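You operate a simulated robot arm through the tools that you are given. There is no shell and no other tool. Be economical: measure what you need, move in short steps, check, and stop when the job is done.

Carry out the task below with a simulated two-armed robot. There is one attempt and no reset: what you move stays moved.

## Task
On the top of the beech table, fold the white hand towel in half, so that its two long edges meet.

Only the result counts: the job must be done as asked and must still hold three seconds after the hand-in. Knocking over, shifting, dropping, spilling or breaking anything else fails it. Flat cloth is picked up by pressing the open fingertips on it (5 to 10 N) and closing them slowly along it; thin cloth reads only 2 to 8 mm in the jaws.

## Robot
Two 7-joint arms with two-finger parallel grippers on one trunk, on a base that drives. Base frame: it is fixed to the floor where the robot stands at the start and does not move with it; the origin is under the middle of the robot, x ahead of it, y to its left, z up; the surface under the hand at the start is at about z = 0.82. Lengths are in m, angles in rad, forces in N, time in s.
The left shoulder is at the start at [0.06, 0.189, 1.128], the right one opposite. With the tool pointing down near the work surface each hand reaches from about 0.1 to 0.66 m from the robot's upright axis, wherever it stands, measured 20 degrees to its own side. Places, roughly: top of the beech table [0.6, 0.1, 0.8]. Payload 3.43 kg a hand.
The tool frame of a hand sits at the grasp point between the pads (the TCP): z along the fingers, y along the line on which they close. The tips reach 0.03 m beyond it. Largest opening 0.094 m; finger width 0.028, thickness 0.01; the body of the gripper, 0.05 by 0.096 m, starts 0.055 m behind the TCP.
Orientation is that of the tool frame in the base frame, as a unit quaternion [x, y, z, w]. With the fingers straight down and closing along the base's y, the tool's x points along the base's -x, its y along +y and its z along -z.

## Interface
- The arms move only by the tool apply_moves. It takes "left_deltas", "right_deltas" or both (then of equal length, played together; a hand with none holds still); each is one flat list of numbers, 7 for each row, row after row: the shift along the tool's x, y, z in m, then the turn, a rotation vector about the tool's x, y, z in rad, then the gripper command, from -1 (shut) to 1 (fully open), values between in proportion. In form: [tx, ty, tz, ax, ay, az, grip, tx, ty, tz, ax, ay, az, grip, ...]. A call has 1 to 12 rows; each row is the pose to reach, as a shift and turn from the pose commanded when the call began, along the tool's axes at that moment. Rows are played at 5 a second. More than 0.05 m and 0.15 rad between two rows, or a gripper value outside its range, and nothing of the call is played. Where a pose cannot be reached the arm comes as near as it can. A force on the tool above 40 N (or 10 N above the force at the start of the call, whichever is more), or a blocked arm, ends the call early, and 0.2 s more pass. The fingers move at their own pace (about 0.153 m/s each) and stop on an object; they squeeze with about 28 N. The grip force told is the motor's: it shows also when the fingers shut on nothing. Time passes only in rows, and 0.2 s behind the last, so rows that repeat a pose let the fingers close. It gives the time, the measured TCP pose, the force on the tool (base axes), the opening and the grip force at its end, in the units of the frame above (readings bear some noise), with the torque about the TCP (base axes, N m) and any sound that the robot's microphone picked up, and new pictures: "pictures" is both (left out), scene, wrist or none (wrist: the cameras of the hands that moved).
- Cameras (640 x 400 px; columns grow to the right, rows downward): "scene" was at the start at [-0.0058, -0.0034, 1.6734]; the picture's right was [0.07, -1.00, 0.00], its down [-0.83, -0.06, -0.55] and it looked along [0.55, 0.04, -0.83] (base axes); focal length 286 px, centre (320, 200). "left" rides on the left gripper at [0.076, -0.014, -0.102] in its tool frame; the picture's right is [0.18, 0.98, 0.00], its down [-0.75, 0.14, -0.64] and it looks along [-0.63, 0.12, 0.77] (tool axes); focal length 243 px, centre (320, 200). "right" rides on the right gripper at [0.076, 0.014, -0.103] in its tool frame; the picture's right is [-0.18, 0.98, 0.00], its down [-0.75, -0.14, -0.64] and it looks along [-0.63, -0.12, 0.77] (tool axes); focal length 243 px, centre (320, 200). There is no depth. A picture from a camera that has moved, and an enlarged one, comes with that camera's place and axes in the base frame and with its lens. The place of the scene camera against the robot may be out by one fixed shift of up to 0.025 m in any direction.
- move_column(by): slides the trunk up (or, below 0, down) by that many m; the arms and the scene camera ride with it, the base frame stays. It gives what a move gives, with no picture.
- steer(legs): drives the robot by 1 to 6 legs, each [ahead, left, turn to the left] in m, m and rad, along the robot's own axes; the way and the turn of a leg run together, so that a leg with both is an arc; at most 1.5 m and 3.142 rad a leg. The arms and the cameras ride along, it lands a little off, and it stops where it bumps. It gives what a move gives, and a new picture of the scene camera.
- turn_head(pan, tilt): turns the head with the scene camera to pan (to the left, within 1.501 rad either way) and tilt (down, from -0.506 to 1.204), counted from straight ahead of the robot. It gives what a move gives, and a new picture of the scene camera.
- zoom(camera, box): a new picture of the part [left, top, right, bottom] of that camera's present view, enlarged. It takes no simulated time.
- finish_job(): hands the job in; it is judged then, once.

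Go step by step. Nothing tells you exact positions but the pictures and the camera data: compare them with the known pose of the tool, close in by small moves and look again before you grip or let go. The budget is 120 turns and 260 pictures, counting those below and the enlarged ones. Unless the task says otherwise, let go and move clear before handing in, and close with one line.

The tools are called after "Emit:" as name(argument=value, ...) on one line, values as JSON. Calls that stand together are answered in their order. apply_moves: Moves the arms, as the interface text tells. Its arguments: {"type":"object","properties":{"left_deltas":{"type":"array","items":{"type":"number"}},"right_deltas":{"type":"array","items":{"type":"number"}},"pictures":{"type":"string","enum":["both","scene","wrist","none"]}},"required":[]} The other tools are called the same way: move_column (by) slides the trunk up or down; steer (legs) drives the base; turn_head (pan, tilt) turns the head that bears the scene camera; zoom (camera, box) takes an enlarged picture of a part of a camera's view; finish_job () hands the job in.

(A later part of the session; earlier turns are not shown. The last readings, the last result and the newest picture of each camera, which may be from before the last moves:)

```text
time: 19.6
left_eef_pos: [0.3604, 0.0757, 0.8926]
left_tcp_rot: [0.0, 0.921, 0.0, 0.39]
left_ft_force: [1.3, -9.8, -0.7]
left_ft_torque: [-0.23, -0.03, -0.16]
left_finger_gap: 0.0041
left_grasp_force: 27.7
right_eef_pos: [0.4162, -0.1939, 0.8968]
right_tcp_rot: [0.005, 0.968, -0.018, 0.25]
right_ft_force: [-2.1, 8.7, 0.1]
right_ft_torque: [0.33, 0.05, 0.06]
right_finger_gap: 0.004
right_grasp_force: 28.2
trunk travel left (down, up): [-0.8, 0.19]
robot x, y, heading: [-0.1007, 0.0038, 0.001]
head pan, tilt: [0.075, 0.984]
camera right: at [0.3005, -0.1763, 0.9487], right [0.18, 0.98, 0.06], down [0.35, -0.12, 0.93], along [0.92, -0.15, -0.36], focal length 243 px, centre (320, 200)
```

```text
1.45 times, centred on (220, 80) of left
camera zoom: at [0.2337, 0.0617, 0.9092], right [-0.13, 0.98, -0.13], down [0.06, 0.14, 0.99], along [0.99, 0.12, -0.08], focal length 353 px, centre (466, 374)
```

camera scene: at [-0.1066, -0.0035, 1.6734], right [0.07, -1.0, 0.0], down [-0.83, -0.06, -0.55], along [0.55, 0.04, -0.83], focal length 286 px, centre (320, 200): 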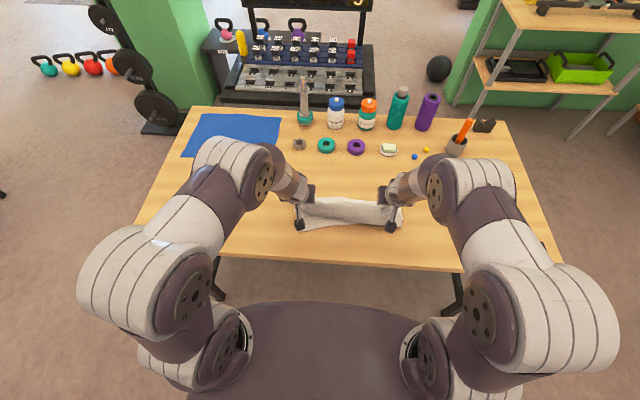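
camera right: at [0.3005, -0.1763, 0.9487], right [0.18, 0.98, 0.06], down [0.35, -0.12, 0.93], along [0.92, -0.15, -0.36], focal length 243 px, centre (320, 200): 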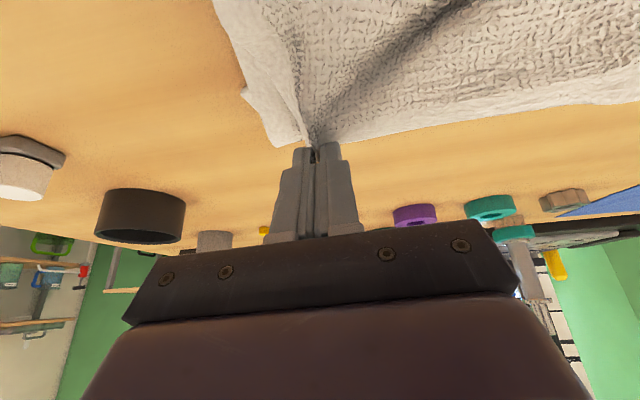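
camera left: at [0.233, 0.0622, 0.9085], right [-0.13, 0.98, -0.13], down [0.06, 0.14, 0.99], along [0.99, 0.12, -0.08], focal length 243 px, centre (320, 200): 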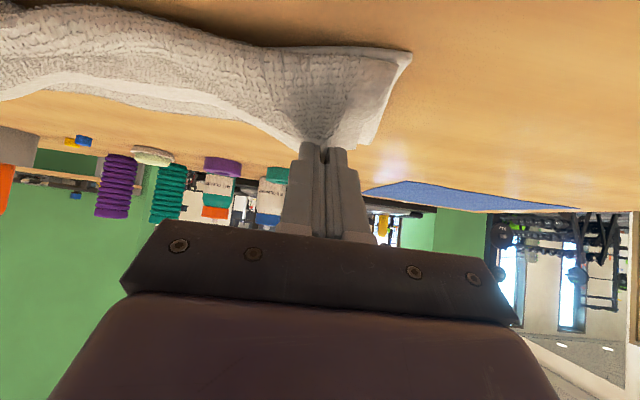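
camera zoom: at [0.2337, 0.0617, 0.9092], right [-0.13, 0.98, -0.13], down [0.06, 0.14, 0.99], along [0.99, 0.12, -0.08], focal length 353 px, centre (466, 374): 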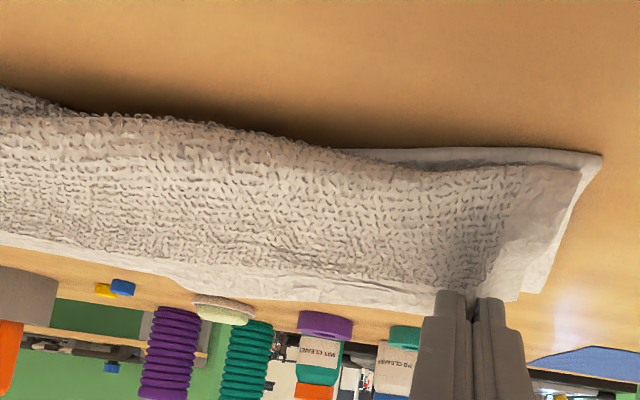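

The bottom layer's near corners hold at about (0.350, 0.112) and (0.412, -0.241), and the top layer is bulging toward the robot. I'll lift the edge back up above the fold line so the cloth hangs taut, with both hands turned to match the towel's direction.

Emit:
apply_moves(left_deltas=[-0.032, 0.004, -0.0101, -0.0244, 0, -0.0236, -1, -0.0639, 0.008, -0.0203, -0.0488, 0, -0.0472, -1, -0.0873, 0.0117, -0.0058, -0.0732, 0, -0.0708, -1, -0.1107, 0.0153, 0.0087, -0.0976, 0, -0.0944, -1, -0.1341, 0.019, 0.0231, -0.122, 0, -0.118, -1, -0.1341, 0.019, 0.0231, -0.122, 0, -0.118, -1], right_deltas=[-0.0277, 0.003, -0.019, -0.0208, -0.059, -0.0274, -1, -0.0553, 0.006, -0.038, -0.0416, -0.118, -0.0548, -1, -0.0789, 0.0087, -0.031, -0.0624, -0.177, -0.0822, -1, -0.1025, 0.0113, -0.024, -0.0832, -0.236, -0.1096, -1, -0.1261, 0.014, -0.0171, -0.104, -0.295, -0.137, -1, -0.1261, 0.014, -0.0171, -0.104, -0.295, -0.137, -1])

```text
time: 20.9
left_eef_pos: [0.4698, 0.0955, 0.9712]
left_tcp_rot: [-0.077, 0.918, 0.032, 0.389]
left_ft_force: [2.4, -16.4, -0.3]
left_ft_torque: [-0.45, -0.05, -0.35]
left_finger_gap: 0.0041
left_grasp_force: 28.0
right_eef_pos: [0.5191, -0.1784, 0.9718]
right_tcp_rot: [-0.078, 0.918, 0.016, 0.388]
right_ft_force: [-2.5, 15.6, 0.2]
right_ft_torque: [0.49, 0.1, 0.24]
right_finger_gap: 0.0039
right_grasp_force: 27.9
trunk travel left (down, up): [-0.8, 0.19]
robot x, y, heading: [-0.101, 0.0053, -0.001]
head pan, tilt: [0.075, 0.984]
camera scene: at [-0.107, -0.0034, 1.6734], right [0.07, -1.0, 0.0], down [-0.83, -0.06, -0.55], along [0.55, 0.04, -0.83], focal length 286 px, centre (320, 200)
camera right: at [0.3917, -0.1836, 0.9892], right [-0.02, 0.99, 0.1], down [0.08, -0.1, 0.99], along [1.0, 0.03, -0.08], focal length 243 px, centre (320, 200)
camera left: at [0.3467, 0.0601, 0.9879], right [-0.29, 0.95, -0.13], down [0.04, 0.15, 0.99], along [0.96, 0.28, -0.08], focal length 243 px, centre (320, 200)
```

scene: 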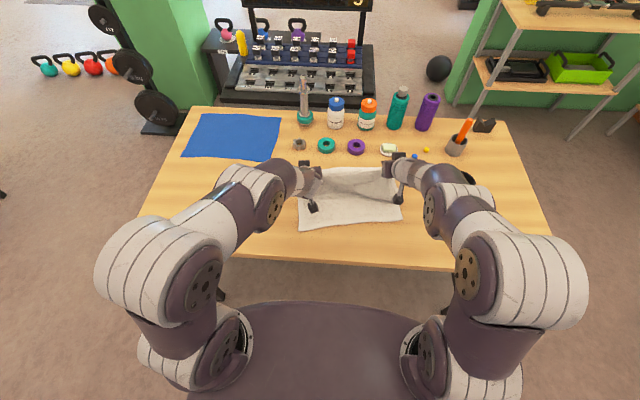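
right: 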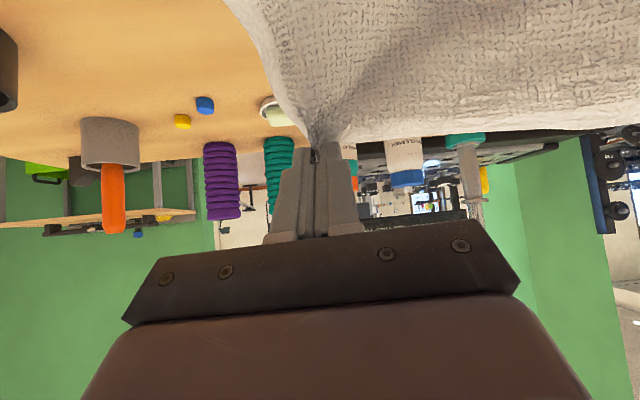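
left: 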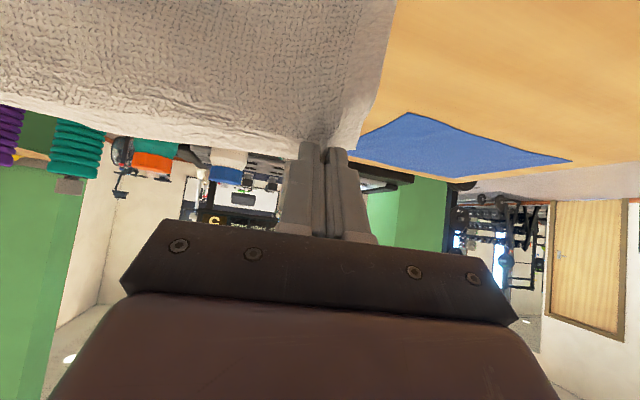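

The cloth now hangs from the edge with its bottom half flat. I'll zoom in to measure the near edge.

Emit:
zoom(camera="scene", box=[270, 150, 430, 250])

```text
4.00 times, centred on (350, 200) of scene
camera zoom: at [-0.107, -0.0034, 1.6734], right [0.07, -1.0, 0.0], down [-0.83, -0.06, -0.55], along [0.55, 0.04, -0.83], focal length 1144 px, centre (200, 200)
```

zoom: 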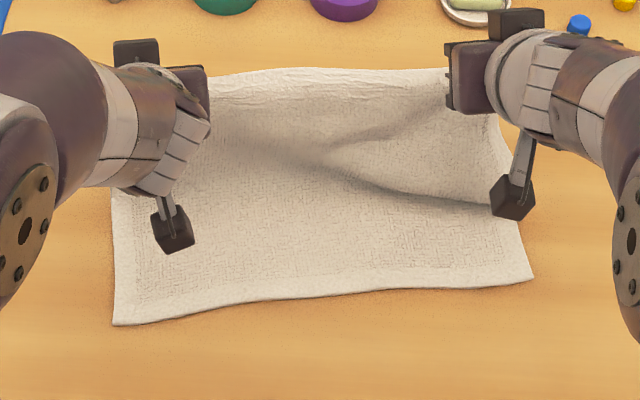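

The near corners measure (0.345, 0.116) and (0.412, -0.240). I'll lower the edge slightly and drive back along the fold direction, keeping the cloth nearly taut.

Emit:
apply_moves(left_deltas=[0.0093, -0.002, 0.009, 0, 0, 0, -1, 0.0186, -0.003, 0.0181, 0, 0, 0, -1], right_deltas=[0.0093, 0.002, 0.009, 0, 0, 0, -1, 0.0186, 0.003, 0.0181, 0, 0, 0, -1], pictures="none")

Emit:
steer(legs=[[-0.08, -0.015, 0]])

Emit:
zoom(camera="scene", box=[270, 130, 430, 230])

```text
time: 21.6
left_eef_pos: [0.4691, 0.0916, 0.9458]
left_tcp_rot: [-0.078, 0.918, 0.033, 0.389]
left_ft_force: [2.5, -11.6, -0.6]
left_ft_torque: [-0.27, -0.02, -0.31]
left_finger_gap: 0.0039
left_grasp_force: 28.0
right_eef_pos: [0.519, -0.1772, 0.945]
right_tcp_rot: [-0.078, 0.918, 0.014, 0.388]
right_ft_force: [-1.2, 12.0, -0.4]
right_ft_torque: [0.36, 0.06, 0.12]
right_finger_gap: 0.0041
right_grasp_force: 27.9
trunk travel left (down, up): [-0.8, 0.19]
robot x, y, heading: [-0.104, 0.0033, -0.002]
head pan, tilt: [0.075, 0.984]
```

```text
time: 22.6
left_eef_pos: [0.3898, 0.0774, 0.9461]
left_tcp_rot: [-0.079, 0.917, 0.034, 0.389]
left_ft_force: [2.1, -10.7, -0.1]
left_ft_torque: [-0.29, -0.03, -0.25]
left_finger_gap: 0.004
left_grasp_force: 27.8
right_eef_pos: [0.4363, -0.1921, 0.9453]
right_tcp_rot: [-0.077, 0.918, 0.014, 0.388]
right_ft_force: [-2.3, 11.6, 0.1]
right_ft_torque: [0.35, 0.11, 0.12]
right_finger_gap: 0.0038
right_grasp_force: 28.1
trunk travel left (down, up): [-0.8, 0.19]
robot x, y, heading: [-0.1824, -0.0149, -0.001]
head pan, tilt: [0.075, 0.984]
camera scene: at [-0.1872, -0.0181, 1.6734], right [0.07, -1.0, 0.0], down [-0.83, -0.06, -0.55], along [0.55, 0.04, -0.83], focal length 286 px, centre (320, 200)
```

scene: 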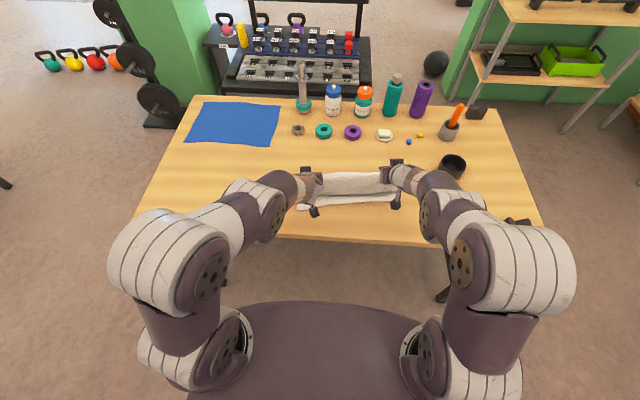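

```text
4.00 times, centred on (350, 180) of scene
camera zoom: at [-0.1872, -0.0181, 1.6734], right [0.07, -1.0, 0.0], down [-0.83, -0.06, -0.55], along [0.55, 0.04, -0.83], focal length 1144 px, centre (200, 280)
```

zoom: 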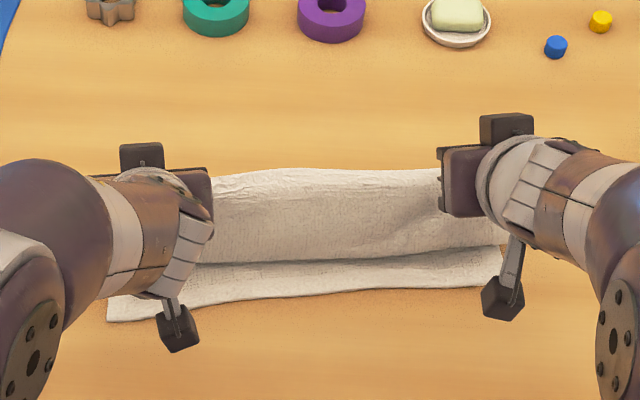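

The hem sits high and the near edge hasn't moved. I'll continue down most of the way.

Emit:
apply_moves(left_deltas=[0.0267, 0, 0.0085, 0, -0.05, 0, -1, 0.0533, 0, 0.017, 0, -0.1, 0, -1], right_deltas=[0.0267, 0, 0.0085, 0, -0.05, 0, -1, 0.0533, 0, 0.017, 0, -0.1, 0, -1], pictures="wrist")

Emit:
zoom(camera="scene", box=[270, 130, 430, 230])

```text
time: 23.2
left_eef_pos: [0.3664, 0.0724, 0.8961]
left_tcp_rot: [-0.074, 0.897, 0.035, 0.434]
left_ft_force: [2.3, -11.4, -0.7]
left_ft_torque: [-0.26, -0.02, -0.28]
left_finger_gap: 0.004
left_grasp_force: 28.2
right_eef_pos: [0.4125, -0.1975, 0.8969]
right_tcp_rot: [-0.076, 0.898, 0.018, 0.433]
right_ft_force: [-1.4, 10.8, -0.4]
right_ft_torque: [0.38, 0.06, 0.19]
right_finger_gap: 0.0036
right_grasp_force: 28.0
trunk travel left (down, up): [-0.8, 0.19]
robot x, y, heading: [-0.1796, -0.0165, -0.001]
head pan, tilt: [0.075, 0.984]
camera right: at [0.2843, -0.2035, 0.9007], right [-0.04, 0.99, 0.11], down [-0.01, -0.11, 0.99], along [1.0, 0.04, 0.02], focal length 243 px, centre (320, 200)
camera left: at [0.2412, 0.0368, 0.8997], right [-0.28, 0.95, -0.14], down [-0.06, 0.13, 0.99], along [0.96, 0.28, 0.02], focal length 243 px, centre (320, 200)
```

right: 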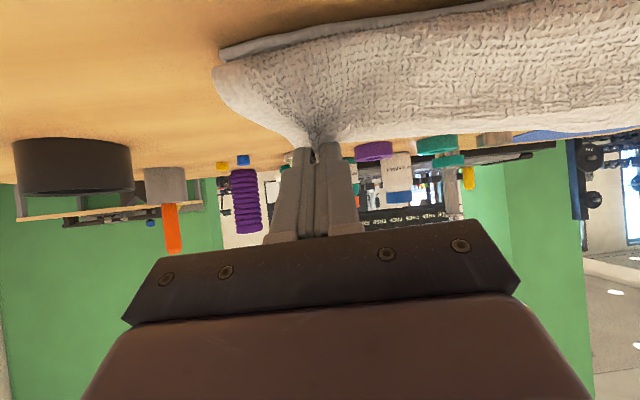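
left: 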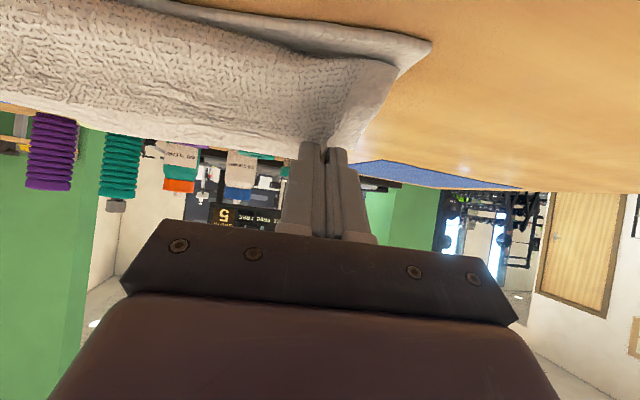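

```text
4.00 times, centred on (350, 180) of scene
camera zoom: at [-0.1872, -0.0188, 1.6735], right [0.07, -1.0, 0.0], down [-0.83, -0.06, -0.55], along [0.55, 0.04, -0.83], focal length 1144 px, centre (200, 280)
```

zoom: 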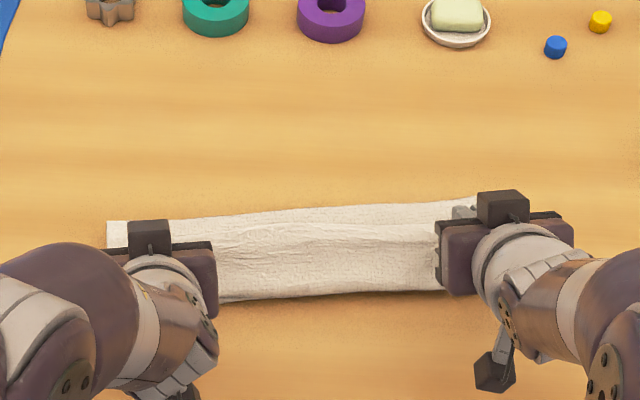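

The fold line has crept too close to the robot, about 0.105 from the near edge where 0.13 is wanted, so the top layer bulges. I'll lift, drive forward again and restart the arc from farther out and lower.

Emit:
apply_moves(left_deltas=[-0.0188, 0, -0.0149, 0, 0, 0, -1, -0.0376, 0, -0.0298, 0, 0, 0, -1], right_deltas=[-0.0188, 0, -0.0149, 0, 0, 0, -1, -0.0376, 0, -0.0298, 0, 0, 0, -1], pictures="none")

Emit:
steer(legs=[[0.09, 0.017, 0]])

Emit:
apply_moves(left_deltas=[-0.0125, 0, 0.0157, 0, 0, 0, -1, -0.0249, 0, 0.0313, 0, 0, 0, -1], right_deltas=[-0.0125, 0, 0.0157, 0, 0, 0, -1, -0.0249, 0, 0.0313, 0, 0, 0, -1], pictures="none")

Emit:
zoom(camera="scene", box=[270, 150, 430, 250])

```text
time: 23.8
left_eef_pos: [0.365, 0.0735, 0.9428]
left_tcp_rot: [-0.076, 0.897, 0.037, 0.434]
left_ft_force: [1.7, -13.0, -0.5]
left_ft_torque: [-0.3, -0.04, -0.3]
left_finger_gap: 0.0041
left_grasp_force: 28.1
right_eef_pos: [0.4124, -0.1966, 0.9431]
right_tcp_rot: [-0.077, 0.898, 0.018, 0.433]
right_ft_force: [-2.1, 12.0, 0.6]
right_ft_torque: [0.33, 0.06, 0.13]
right_finger_gap: 0.0037
right_grasp_force: 28.2
trunk travel left (down, up): [-0.8, 0.19]
robot x, y, heading: [-0.182, -0.0129, 0.005]
head pan, tilt: [0.075, 0.984]
```

```text
time: 24.9
left_eef_pos: [0.4555, 0.0908, 0.9414]
left_tcp_rot: [-0.076, 0.897, 0.037, 0.433]
left_ft_force: [3.0, -11.4, -1.2]
left_ft_torque: [-0.28, -0.05, -0.28]
left_finger_gap: 0.0041
left_grasp_force: 29.1
right_eef_pos: [0.503, -0.1781, 0.944]
right_tcp_rot: [-0.077, 0.898, 0.019, 0.433]
right_ft_force: [-1.6, 10.6, -0.9]
right_ft_torque: [0.33, 0.05, 0.13]
right_finger_gap: 0.0037
right_grasp_force: 27.9
trunk travel left (down, up): [-0.8, 0.19]
robot x, y, heading: [-0.0896, 0.0014, -0.001]
head pan, tilt: [0.075, 0.984]
camera scene: at [-0.0967, -0.0008, 1.6735], right [0.08, -1.0, 0.0], down [-0.83, -0.06, -0.55], along [0.55, 0.04, -0.83], focal length 286 px, centre (320, 200)
```

scene: 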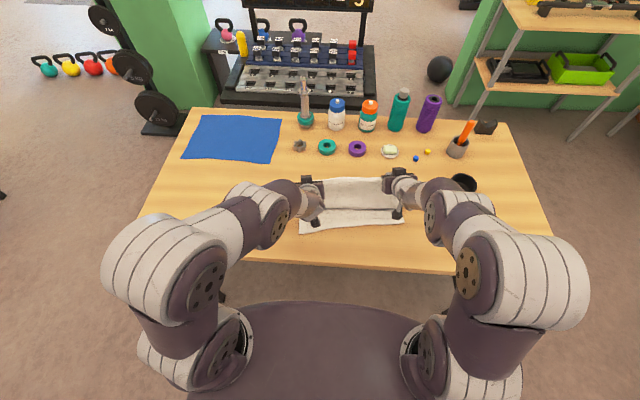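

```text
time: 25.5
left_eef_pos: [0.494, 0.0979, 0.9418]
left_tcp_rot: [-0.076, 0.898, 0.036, 0.433]
left_ft_force: [3.4, -11.2, -0.6]
left_ft_torque: [-0.33, 0.01, -0.27]
left_finger_gap: 0.0039
left_grasp_force: 27.9
right_eef_pos: [0.5461, -0.1716, 0.9431]
right_tcp_rot: [-0.077, 0.898, 0.019, 0.432]
right_ft_force: [-2.1, 11.3, 0.3]
right_ft_torque: [0.37, 0.03, 0.17]
right_finger_gap: 0.0037
right_grasp_force: 28.1
trunk travel left (down, up): [-0.8, 0.19]
robot x, y, heading: [-0.0905, 0.0009, 0.006]
head pan, tilt: [0.075, 0.984]
```

```text
4.00 times, centred on (350, 200) of scene
camera zoom: at [-0.0942, -0.0006, 1.6734], right [0.08, -1.0, 0.0], down [-0.83, -0.06, -0.55], along [0.55, 0.04, -0.83], focal length 1144 px, centre (200, 200)
```

zoom: 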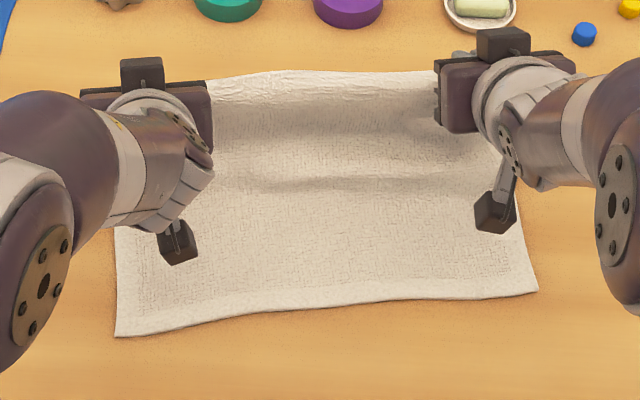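

The grip along the edge keeps pushing the cloth toward the robot. I'll lay the towel flat again and regrip with the hands yawed 90°, so the cloth leaves along the fingers. First I'm bringing the edge back out.

Emit:
apply_moves(left_deltas=[0.0118, 0, 0.0093, 0, 0, 0, -1, 0.0235, 0, 0.0186, 0, 0, 0, -1], right_deltas=[0.0118, 0, 0.0093, 0, 0, 0, -1, 0.0235, 0, 0.0186, 0, 0, 0, -1], pictures="none")

Emit:
steer(legs=[[0.085, 0.016, 0]])

```text
time: 26.1
left_eef_pos: [0.4949, 0.097, 0.9116]
left_tcp_rot: [-0.076, 0.898, 0.037, 0.432]
left_ft_force: [2.2, -12.6, 0.2]
left_ft_torque: [-0.27, -0.04, -0.29]
left_finger_gap: 0.004
left_grasp_force: 27.3
right_eef_pos: [0.5449, -0.1725, 0.9133]
right_tcp_rot: [-0.077, 0.898, 0.018, 0.433]
right_ft_force: [-1.9, 11.8, 0.1]
right_ft_torque: [0.37, 0.1, 0.19]
right_finger_gap: 0.0035
right_grasp_force: 27.9
trunk travel left (down, up): [-0.8, 0.19]
robot x, y, heading: [-0.0915, 0.0026, 0.004]
head pan, tilt: [0.075, 0.984]
```

```text
time: 27.2
left_eef_pos: [0.5793, 0.1137, 0.9125]
left_tcp_rot: [-0.077, 0.898, 0.037, 0.432]
left_ft_force: [2.1, -12.9, 0.2]
left_ft_torque: [-0.32, -0.05, -0.31]
left_finger_gap: 0.0036
left_grasp_force: 28.0
right_eef_pos: [0.6298, -0.1558, 0.9136]
right_tcp_rot: [-0.077, 0.898, 0.018, 0.433]
right_ft_force: [-3.0, 12.9, -0.2]
right_ft_torque: [0.38, 0.1, 0.19]
right_finger_gap: 0.0037
right_grasp_force: 27.9
trunk travel left (down, up): [-0.8, 0.19]
robot x, y, heading: [-0.0057, 0.0218, 0.0]
head pan, tilt: [0.075, 0.984]
camera scene: at [-0.0113, 0.0154, 1.6734], right [0.08, -1.0, 0.0], down [-0.83, -0.06, -0.55], along [0.55, 0.04, -0.83], focal length 286 px, centre (320, 200)
```

scene: 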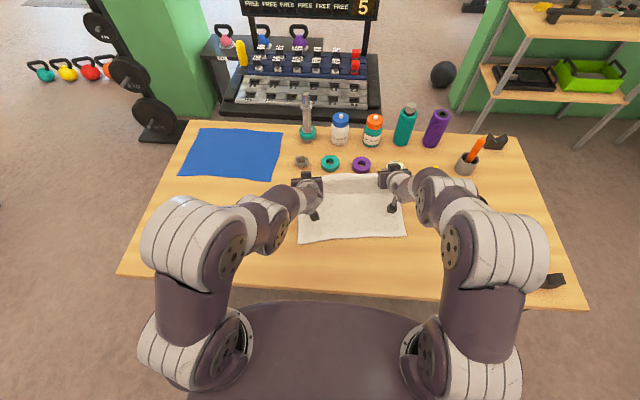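

I'll lower the far edge to the table while straightening the hands.

Emit:
apply_moves(left_deltas=[0.0057, 0, 0.0096, 0, 0.12, 0, -1, 0.0113, 0, 0.0192, 0, 0.24, 0, -1, 0.017, 0, 0.0288, 0, 0.36, 0, -1, 0.0226, 0, 0.0384, 0, 0.48, 0, -1, 0.0283, 0, 0.048, 0, 0.6, 0, -1, 0.0283, 0, 0.048, 0, 0.6, 0, -1], right_deltas=[0.0057, 0, 0.0096, 0, 0.12, 0, -1, 0.0113, 0, 0.0192, 0, 0.24, 0, -1, 0.017, 0, 0.0288, 0, 0.36, 0, -1, 0.0226, 0, 0.0384, 0, 0.48, 0, -1, 0.0283, 0, 0.048, 0, 0.6, 0, -1, 0.0283, 0, 0.048, 0, 0.6, 0, -1])

```text
time: 28.6
left_eef_pos: [0.5947, 0.1174, 0.8628]
left_tcp_rot: [-0.085, 0.985, 0.013, 0.15]
left_ft_force: [1.0, -0.4, 2.4]
left_ft_torque: [-0.03, -0.1, -0.06]
left_finger_gap: 0.0035
left_grasp_force: 28.6
right_eef_pos: [0.6235, -0.1408, 0.8566]
right_tcp_rot: [-0.083, 0.969, 0.02, 0.233]
right_ft_force: [6.8, 0.6, 25.4]
right_ft_torque: [-0.01, -0.31, -0.01]
right_finger_gap: 0.0036
right_grasp_force: 27.7
right hand out of reach, approached as far as the arm can: row 3, 4, 5, 6
trunk travel left (down, up): [-0.8, 0.19]
robot x, y, heading: [-0.0093, 0.0168, 0.0]
head pan, tilt: [0.075, 0.984]
camera scene: at [-0.017, 0.0164, 1.6741], right [0.08, -1.0, 0.0], down [-0.83, -0.06, -0.56], along [0.56, 0.04, -0.83], focal length 286 px, centre (320, 200)
camera right: at [0.5087, -0.1477, 0.9131], right [-0.01, 1.0, 0.08], down [0.4, -0.07, 0.91], along [0.92, 0.04, -0.4], focal length 243 px, centre (320, 200)
camera left: at [0.4966, 0.0872, 0.9384], right [-0.34, 0.94, -0.05], down [0.5, 0.23, 0.84], along [0.8, 0.26, -0.55], focal length 243 px, centre (320, 200)
```

scene: 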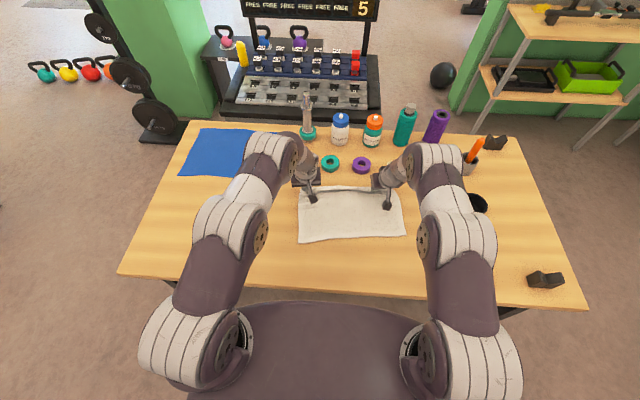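
right: 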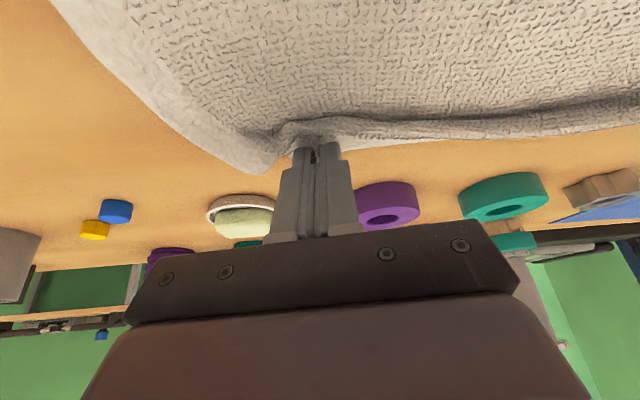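
left: 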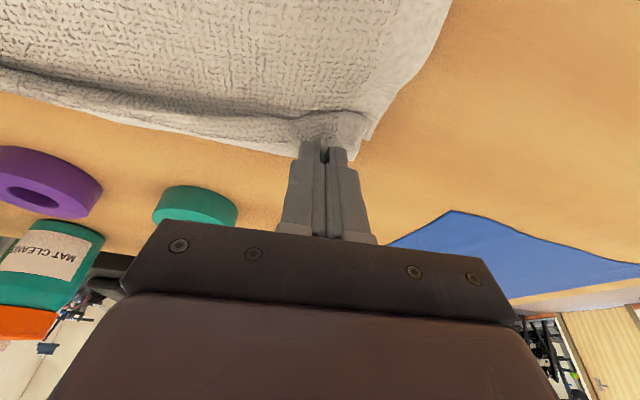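

I'll ease the pressure and open both hands to lay the far edge down, then lift clear.

Emit:
apply_moves(left_deltas=[0, 0, 0.001, 0, 0, 0, -0.8, 0, 0, 0.001, 0, 0, 0, -0.6, 0, 0, 0.001, 0, 0, 0, -0.4, 0, 0, 0.001, 0, 0, 0, -0.2, 0, 0, 0.001, 0, 0, 0, -0.2, 0.01, 0, -0.03, 0, 0, 0, -0.2, 0.025, 0, -0.07, 0, 0, 0, -0.2, 0.04, 0, -0.11, 0, 0, 0, -0.2], right_deltas=[-0.001, 0, -0.003, 0, 0, 0, -0.8, -0.001, 0, -0.003, 0, 0, 0, -0.6, -0.001, 0, -0.003, 0, 0, 0, -0.4, -0.001, 0, -0.003, 0, 0, 0, -0.2, -0.001, 0, -0.003, 0, 0, 0, -0.2, 0.01, 0, -0.03, 0, 0, 0, -0.2, 0.025, 0, -0.07, 0, 0, 0, -0.2, 0.04, 0, -0.11, 0, 0, 0, -0.2])

```text
time: 29.5
left_eef_pos: [0.5982, 0.1168, 0.8612]
left_tcp_rot: [-0.084, 0.985, 0.013, 0.149]
left_ft_force: [0.2, -0.9, 0.6]
left_ft_torque: [-0.02, 0.05, -0.02]
left_finger_gap: 0.0375
left_grasp_force: 0.1
right_eef_pos: [0.6239, -0.1423, 0.8555]
right_tcp_rot: [-0.084, 0.969, 0.022, 0.23]
right_ft_force: [-5.2, -2.6, 18.2]
right_ft_torque: [0.06, 0.18, 0.05]
right_finger_gap: 0.0363
right_grasp_force: 0.0
trunk travel left (down, up): [-0.8, 0.19]
robot x, y, heading: [-0.0084, 0.0185, 0.004]
head pan, tilt: [0.075, 0.984]
stopped in row 4 (right hand): the force on the tool passed its limit at 42 N (the readings are from after the stop); the commanded pose is now the measured one
camera scene: at [-0.0141, 0.0153, 1.6731], right [0.08, -1.0, 0.0], down [-0.83, -0.06, -0.55], along [0.55, 0.04, -0.83], focal length 286 px, centre (320, 200)
camera right: at [0.5086, -0.1484, 0.9134], right [-0.01, 1.0, 0.09], down [0.4, -0.08, 0.91], along [0.92, 0.04, -0.4], focal length 243 px, centre (320, 200)
camera left: at [0.4991, 0.0858, 0.9359], right [-0.34, 0.94, -0.06], down [0.5, 0.23, 0.84], along [0.8, 0.26, -0.55], focal length 243 px, centre (320, 200)
```

scene: 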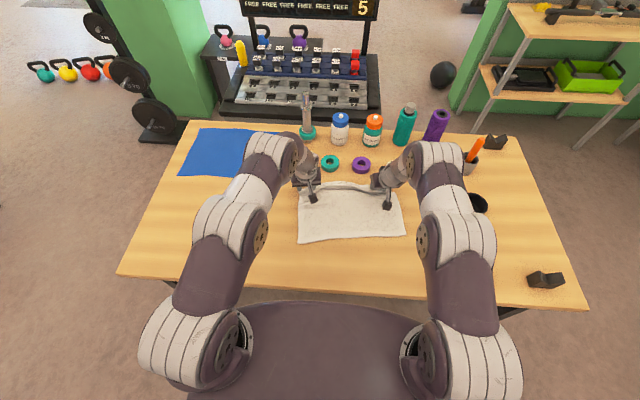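
right: 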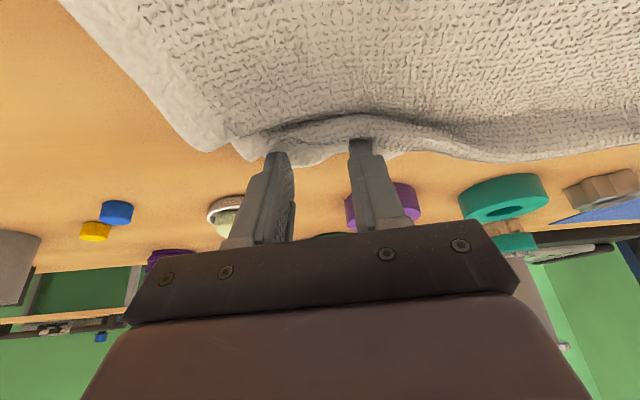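
left: 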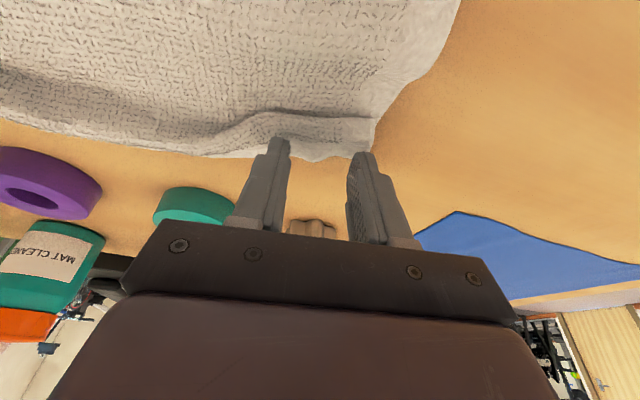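

The cloth is released with a small ripple left at the far edge. I'll lift clear and look.

Emit:
apply_moves(left_deltas=[-0.0118, 0, -0.0382, 0, 0, 0, -0.2, -0.0237, 0, -0.0764, 0, 0, 0, -0.2, -0.0296, 0, -0.0955, 0, 0.1, 0, -0.2, 0.01, -0.01, -0.085, 0, 0.2, 0, -0.2, 0.05, -0.02, -0.075, 0.01, 0.28, 0.05, -0.2, 0.09, -0.03, -0.065, 0.02, 0.28, 0.12, -0.2], right_deltas=[-0.018, 0, -0.0356, 0, 0, 0, -0.2, -0.036, 0, -0.0712, 0, 0, 0, -0.2, -0.045, 0, -0.089, 0, 0.1, 0, -0.2, -0.008, -0.005, -0.07, 0, 0.2, 0, -0.2, 0.03, -0.01, -0.055, 0, 0.3, 0.06, -0.2, 0.065, -0.015, -0.04, 0, 0.4, 0.12, -0.2], pictures="none")

Emit:
zoom(camera="scene", box=[260, 150, 440, 262])

```text
time: 31.0
left_eef_pos: [0.4975, 0.071, 0.8999]
left_tcp_rot: [-0.026, 1.0, 0.0, 0.009]
left_ft_force: [0.9, 0.9, 1.8]
left_ft_torque: [-0.02, 0.03, -0.01]
left_finger_gap: 0.0375
left_grasp_force: 0.1
right_eef_pos: [0.4852, -0.1241, 0.8555]
right_tcp_rot: [-0.036, 0.997, 0.022, 0.067]
right_ft_force: [-6.1, 1.6, 18.6]
right_ft_torque: [0.08, 0.12, 0.02]
right_finger_gap: 0.004
right_grasp_force: 26.9
right hand out of reach, approached as far as the arm can: row 3, 4, 5, 6
trunk travel left (down, up): [-0.8, 0.19]
robot x, y, heading: [-0.0057, 0.0171, 0.0]
head pan, tilt: [0.075, 0.984]
stopped in row 6 (right hand): the force on the tool passed its limit at 214 N (the readings are from after the stop); the commanded pose is now the measured one
```

```text
3.56 times, centred on (350, 206) of scene
camera zoom: at [-0.0147, 0.0155, 1.6736], right [0.08, -1.0, 0.0], down [-0.83, -0.06, -0.56], along [0.55, 0.04, -0.83], focal length 1017 px, centre (213, 179)
```

zoom: 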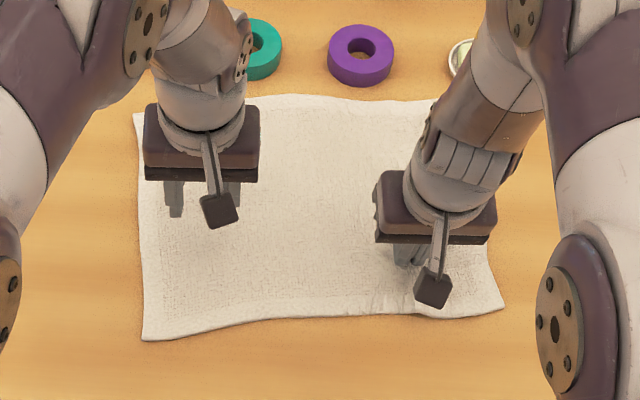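

The right hand came down onto the cloth unexpectedly, and I'll be more careful with its path. I'm raising it straight up and opening it.

Emit:
apply_moves(right_deltas=[0, 0, -0.003, 0, 0, 0, -0.2, 0, 0, -0.003, 0, 0, 0, -0.2, -0.004, 0, -0.03, 0, 0, 0, -0.2, -0.008, 0, -0.06, 0, 0, 0, -0.2], left_deltas=[0, 0, -0.01, 0, 0, 0, -0.2, 0, 0, -0.02, 0, 0, 0, -0.2, 0, 0, -0.025, 0, 0, 0, -0.2, 0, 0, -0.025, 0, 0, 0, -0.2])

```text
time: 32.0
left_eef_pos: [0.5002, 0.0706, 0.9238]
left_tcp_rot: [-0.024, 1.0, 0.0, 0.008]
left_ft_force: [-0.2, -0.8, -0.1]
left_ft_torque: [0.0, -0.02, -0.02]
left_finger_gap: 0.0378
left_grasp_force: 0.1
right_eef_pos: [0.4773, -0.1269, 0.9071]
right_tcp_rot: [-0.036, 0.997, 0.023, 0.067]
right_ft_force: [0.2, 0.9, 0.3]
right_ft_torque: [0.0, -0.02, -0.04]
right_finger_gap: 0.0377
right_grasp_force: 0.0
right hand out of reach, approached as far as the arm can: row 4
trunk travel left (down, up): [-0.8, 0.19]
robot x, y, heading: [-0.0049, 0.0174, -0.001]
head pan, tilt: [0.075, 0.984]
camera scene: at [-0.0131, 0.0151, 1.6734], right [0.08, -1.0, 0.0], down [-0.83, -0.06, -0.55], along [0.55, 0.04, -0.83], focal length 286 px, centre (320, 200)
camera right: at [0.3861, -0.1244, 1.0008], right [0.11, 0.99, 0.06], down [0.67, -0.12, 0.73], along [0.73, -0.04, -0.68], focal length 243 px, centre (320, 200)
camera left: at [0.4227, 0.0535, 1.024], right [-0.23, 0.97, 0.0], down [0.73, 0.18, 0.65], along [0.64, 0.15, -0.76], focal length 243 px, centre (320, 200)
```

scene: 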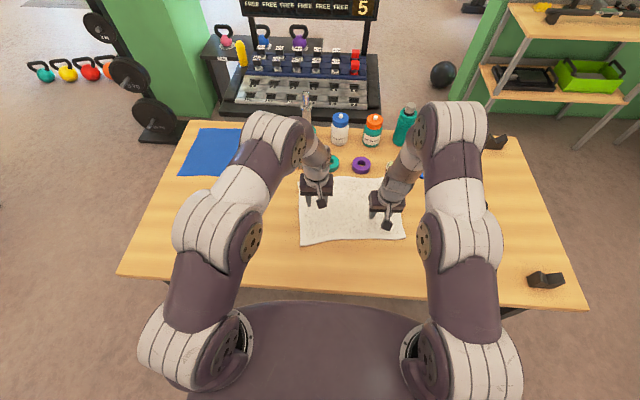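
right: 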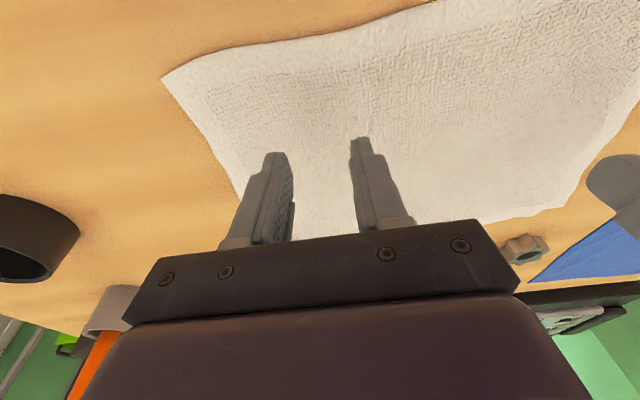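
left: 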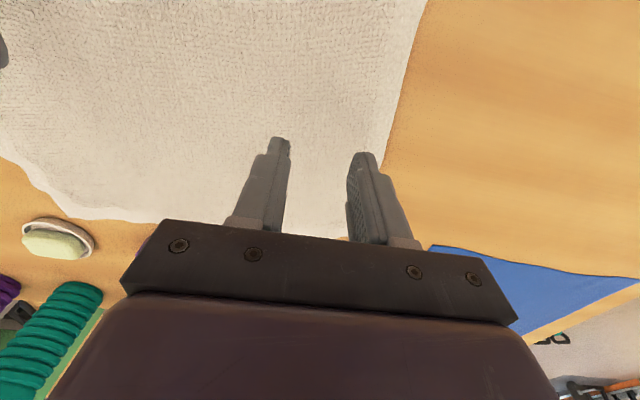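

The towel is flat again but about 4 cm farther away and turned 10°. I'll set both fingertips near its near edge and drag it back and straight. First I'm positioning just above it.

Emit:
apply_moves(left_deltas=[0.025, 0.004, 0.005, 0, 0, 0.02, -0.2, 0.05, 0.008, 0.03, 0, 0, 0.05, -0.2, 0.07, 0.012, 0.055, 0, 0, 0.05, -0.2, 0.07, 0.012, 0.055, 0, 0, 0.05, -0.2], right_deltas=[0, -0.014, 0.005, 0.015, 0.045, 0.024, -0.2, 0, -0.027, 0.02, 0.03, 0.09, 0.048, -0.2, 0, -0.04, 0.038, 0.046, 0.134, 0.072, -0.2, 0, -0.04, 0.038, 0.046, 0.134, 0.072, -0.2], pictures="wrist")

```text
time: 33.0
left_eef_pos: [0.4304, 0.0793, 0.8652]
left_tcp_rot: [-0.001, 1.0, 0.001, 0.007]
left_ft_force: [-0.1, -0.2, 0.2]
left_ft_torque: [-0.01, 0.05, 0.02]
left_finger_gap: 0.0373
left_grasp_force: 0.0
right_eef_pos: [0.4664, -0.1928, 0.8602]
right_tcp_rot: [-0.008, 0.995, -0.083, 0.062]
right_ft_force: [-1.9, 1.0, 0.9]
right_ft_torque: [-0.05, -0.2, -0.07]
right_finger_gap: 0.0374
right_grasp_force: 0.1
right hand out of reach, approached as far as the arm can: row 1, 2, 3, 4
trunk travel left (down, up): [-0.8, 0.19]
robot x, y, heading: [-0.0102, 0.0214, 0.006]
head pan, tilt: [0.075, 0.984]
camera right: at [0.3777, -0.1639, 0.9494], right [0.18, 0.97, -0.14], down [0.67, -0.01, 0.74], along [0.72, -0.23, -0.65], focal length 243 px, centre (320, 200)
camera left: at [0.3524, 0.0652, 0.9658], right [-0.19, 0.98, 0.0], down [0.74, 0.14, 0.65], along [0.64, 0.12, -0.76], focal length 243 px, centre (320, 200)
```

right: 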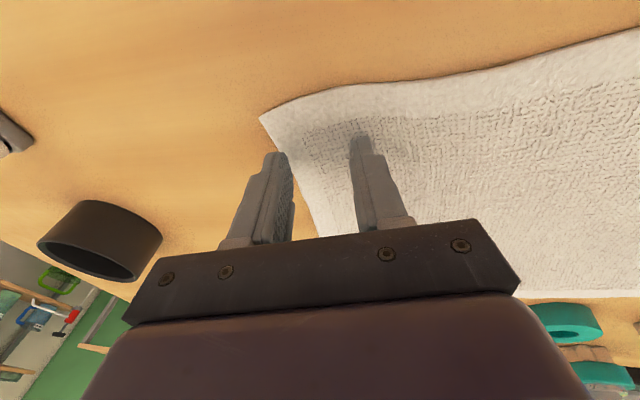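
left: 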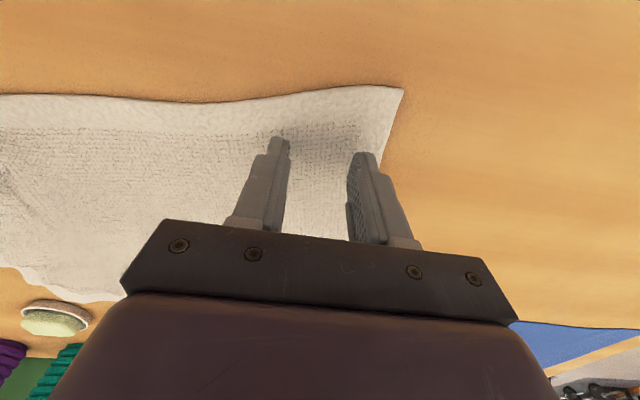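

The right arm has drifted into an awkward posture near a joint limit. I'll raise it and bring it toward its starting pose to recover.

Emit:
apply_moves(right_deltas=[0, 0, -0.04, 0, 0, 0, -0.2, 0, 0, -0.08, 0, 0, 0, -0.2, 0.02, 0, -0.12, -0.04, 0.03, 0, -0.2, 0.05, 0, -0.15, -0.08, 0.06, 0.005, -0.2, 0.09, 0, -0.17, -0.12, 0.09, 0.01, -0.2, 0.13, 0, -0.18, -0.166, 0.124, 0.016, -0.2, 0.15, 0, -0.18, -0.166, 0.124, 0.016, -0.2, 0.15, 0, -0.18, -0.166, 0.124, 0.016, -0.2], pictures="scene")

```text
time: 34.8
left_eef_pos: [0.4302, 0.0791, 0.8661]
left_tcp_rot: [-0.001, 1.0, 0.0, 0.009]
left_ft_force: [0.7, 0.3, 0.4]
left_ft_torque: [-0.04, 0.0, 0.0]
left_finger_gap: 0.0375
left_grasp_force: 0.1
right_eef_pos: [0.3358, -0.1661, 1.0468]
right_tcp_rot: [0.009, 0.995, 0.082, -0.063]
right_ft_force: [0.1, -0.1, -0.5]
right_ft_torque: [-0.01, -0.01, 0.01]
right_finger_gap: 0.0377
right_grasp_force: 0.1
right hand out of reach, approached as far as the arm can: row 1
trunk travel left (down, up): [-0.8, 0.19]
robot x, y, heading: [-0.006, 0.0188, -0.003]
head pan, tilt: [0.075, 0.984]
camera scene: at [-0.0116, 0.0151, 1.6734], right [0.08, -1.0, 0.0], down [-0.83, -0.06, -0.55], along [0.55, 0.04, -0.83], focal length 286 px, centre (320, 200)
```

scene: 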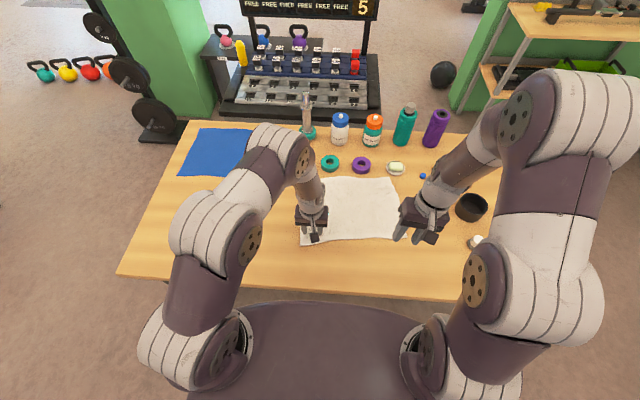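

The right arm's posture has recovered. I'll straighten the hand orientation.

Emit:
apply_moves(right_deltas=[0, 0, 0, 0.082, -0.063, -0.009, -0.2, 0, 0, 0, 0.164, -0.126, -0.018, -0.2, 0, 0, 0, 0.164, -0.126, -0.018, -0.2], pictures="none")

Emit:
zoom(camera="scene", box=[270, 160, 430, 260])

```text
time: 35.6
left_eef_pos: [0.4291, 0.0801, 0.8656]
left_tcp_rot: [0.0, 1.0, 0.0, 0.008]
left_ft_force: [-0.3, 0.5, 0.3]
left_ft_torque: [0.01, 0.02, -0.01]
left_finger_gap: 0.0377
left_grasp_force: 0.1
right_eef_pos: [0.3358, -0.1662, 1.0481]
right_tcp_rot: [0.001, 1.0, -0.001, 0.0]
right_ft_force: [-0.4, 0.8, 0.9]
right_ft_torque: [0.0, 0.01, 0.0]
right_finger_gap: 0.0376
right_grasp_force: 0.0
trunk travel left (down, up): [-0.8, 0.19]
robot x, y, heading: [-0.0055, 0.0167, 0.004]
head pan, tilt: [0.075, 0.984]
```

```text
4.00 times, centred on (350, 210) of scene
camera zoom: at [-0.0115, 0.0146, 1.6734], right [0.08, -1.0, 0.0], down [-0.83, -0.06, -0.55], along [0.55, 0.04, -0.83], focal length 1144 px, centre (200, 160)
```

zoom: 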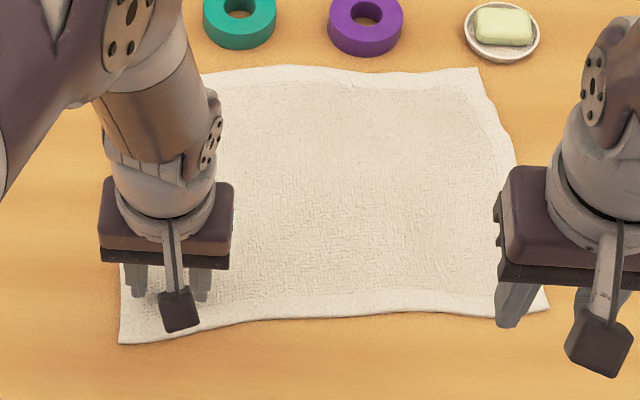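

The towel is smooth, with near corners at about (0.389, 0.123) and (0.446, -0.229). I'll bring the right hand down next to its near corner.

Emit:
apply_moves(right_deltas=[-0.028, -0.004, 0.035, 0, 0, 0, -0.2, -0.056, -0.008, 0.07, 0, 0, 0, -0.2, -0.084, -0.012, 0.105, 0, 0, 0, -0.2, -0.112, -0.016, 0.14, 0, 0, 0, -0.2, -0.139, -0.019, 0.182, 0, 0, 0, -0.2, -0.139, -0.019, 0.182, 0, 0, 0, -0.2], pictures="wrist")

```text
time: 37.0
left_eef_pos: [0.429, 0.0806, 0.8657]
left_tcp_rot: [-0.001, 1.0, 0.0, 0.009]
left_ft_force: [-0.3, 0.4, 0.3]
left_ft_torque: [0.0, -0.01, -0.02]
left_finger_gap: 0.0377
left_grasp_force: 0.1
right_eef_pos: [0.4704, -0.1853, 0.8673]
right_tcp_rot: [-0.001, 1.0, -0.001, 0.001]
right_ft_force: [0.1, 0.2, 0.3]
right_ft_torque: [0.01, -0.01, -0.02]
right_finger_gap: 0.0374
right_grasp_force: 0.0
trunk travel left (down, up): [-0.8, 0.19]
robot x, y, heading: [-0.005, 0.0195, 0.004]
head pan, tilt: [0.075, 0.984]
camera right: at [0.3948, -0.1713, 0.9693], right [0.18, 0.98, 0.0], down [0.75, -0.14, 0.64], along [0.63, -0.12, -0.77], focal length 243 px, centre (320, 200)
```

right: 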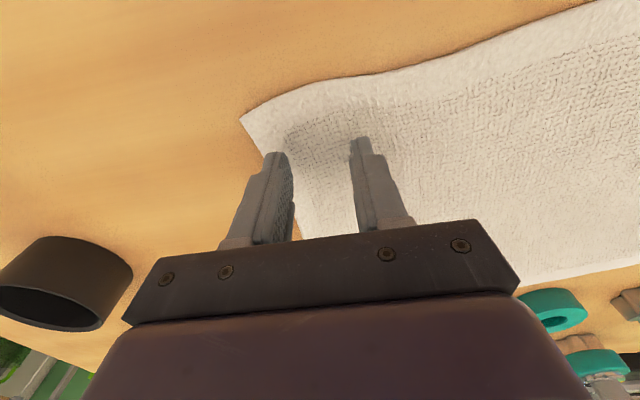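

I'll press lightly and drag: the right hand 9 cm and the left 4 cm toward the robot.

Emit:
apply_moves(left_deltas=[0, 0, 0.006, 0, 0, 0, -0.2, 0, 0, 0.0125, 0, 0, 0, -0.2, 0.006, 0, 0.0125, 0, 0, 0, -0.2, 0.012, 0, 0.0125, 0, 0, 0, -0.2, 0.018, 0, 0.0125, 0, 0, 0, -0.2, 0.024, 0, 0.0125, 0, 0, 0, -0.2, 0.032, 0, 0.0125, 0, 0, 0, -0.2, 0.04, 0, 0.0125, 0, 0, 0, -0.2, 0.04, 0, 0, 0, 0, 0, -0.2, 0.04, 0, -0.04, 0, 0, 0, -0.2], right_deltas=[0, 0, 0.007, 0, 0, 0, -0.2, 0, 0, 0.014, 0, 0, 0, -0.2, 0.014, 0, 0.014, 0, 0, 0, -0.2, 0.028, 0, 0.014, 0, 0, 0, -0.2, 0.042, 0, 0.014, 0, 0, 0, -0.2, 0.056, 0, 0.014, 0, 0, 0, -0.2, 0.074, 0, 0.014, 0, 0, 0, -0.2, 0.09, 0, 0.014, 0, 0, 0, -0.2, 0.09, 0, 0, 0, 0, 0, -0.2, 0.09, 0, -0.04, 0, 0, 0, -0.2])

Emit:
zoom(camera="scene", box=[270, 160, 430, 260])

```text
time: 39.2
left_eef_pos: [0.3863, 0.0792, 0.9082]
left_tcp_rot: [-0.001, 1.0, 0.0, 0.009]
left_ft_force: [0.4, 0.1, 0.3]
left_ft_torque: [-0.02, -0.05, 0.0]
left_finger_gap: 0.0375
left_grasp_force: 0.0
right_eef_pos: [0.383, -0.1836, 0.9062]
right_tcp_rot: [0.0, 1.0, -0.001, 0.001]
right_ft_force: [-0.3, 0.4, 0.1]
right_ft_torque: [-0.04, -0.04, 0.04]
right_finger_gap: 0.0375
right_grasp_force: 0.0
trunk travel left (down, up): [-0.8, 0.19]
robot x, y, heading: [-0.0052, 0.0165, 0.001]
head pan, tilt: [0.075, 0.984]
camera scene: at [-0.0156, 0.0157, 1.6733], right [0.08, -1.0, 0.0], down [-0.83, -0.06, -0.56], along [0.55, 0.04, -0.83], focal length 286 px, centre (320, 200)
camera right: at [0.3068, -0.1703, 1.0099], right [0.18, 0.98, 0.0], down [0.75, -0.14, 0.64], along [0.63, -0.12, -0.77], focal length 243 px, centre (320, 200)
camera left: at [0.3089, 0.0662, 1.0075], right [-0.19, 0.98, 0.0], down [0.74, 0.14, 0.65], along [0.64, 0.12, -0.76], focal length 243 px, centre (320, 200)
```

scene: 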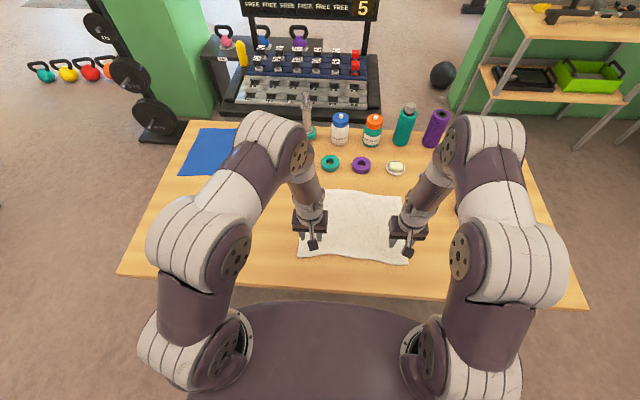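
right: 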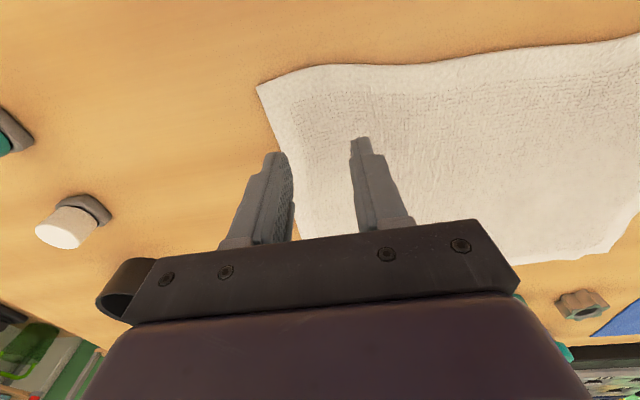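
left: 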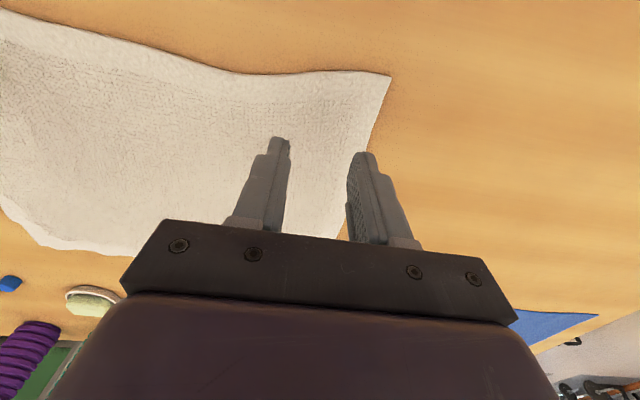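

```text
4.00 times, centred on (350, 210) of scene
camera zoom: at [-0.0156, 0.0157, 1.6733], right [0.08, -1.0, 0.0], down [-0.83, -0.06, -0.56], along [0.55, 0.04, -0.83], focal length 1144 px, centre (200, 160)
```

zoom: 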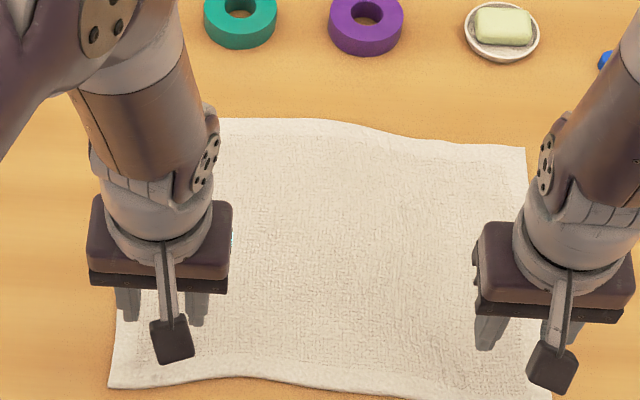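

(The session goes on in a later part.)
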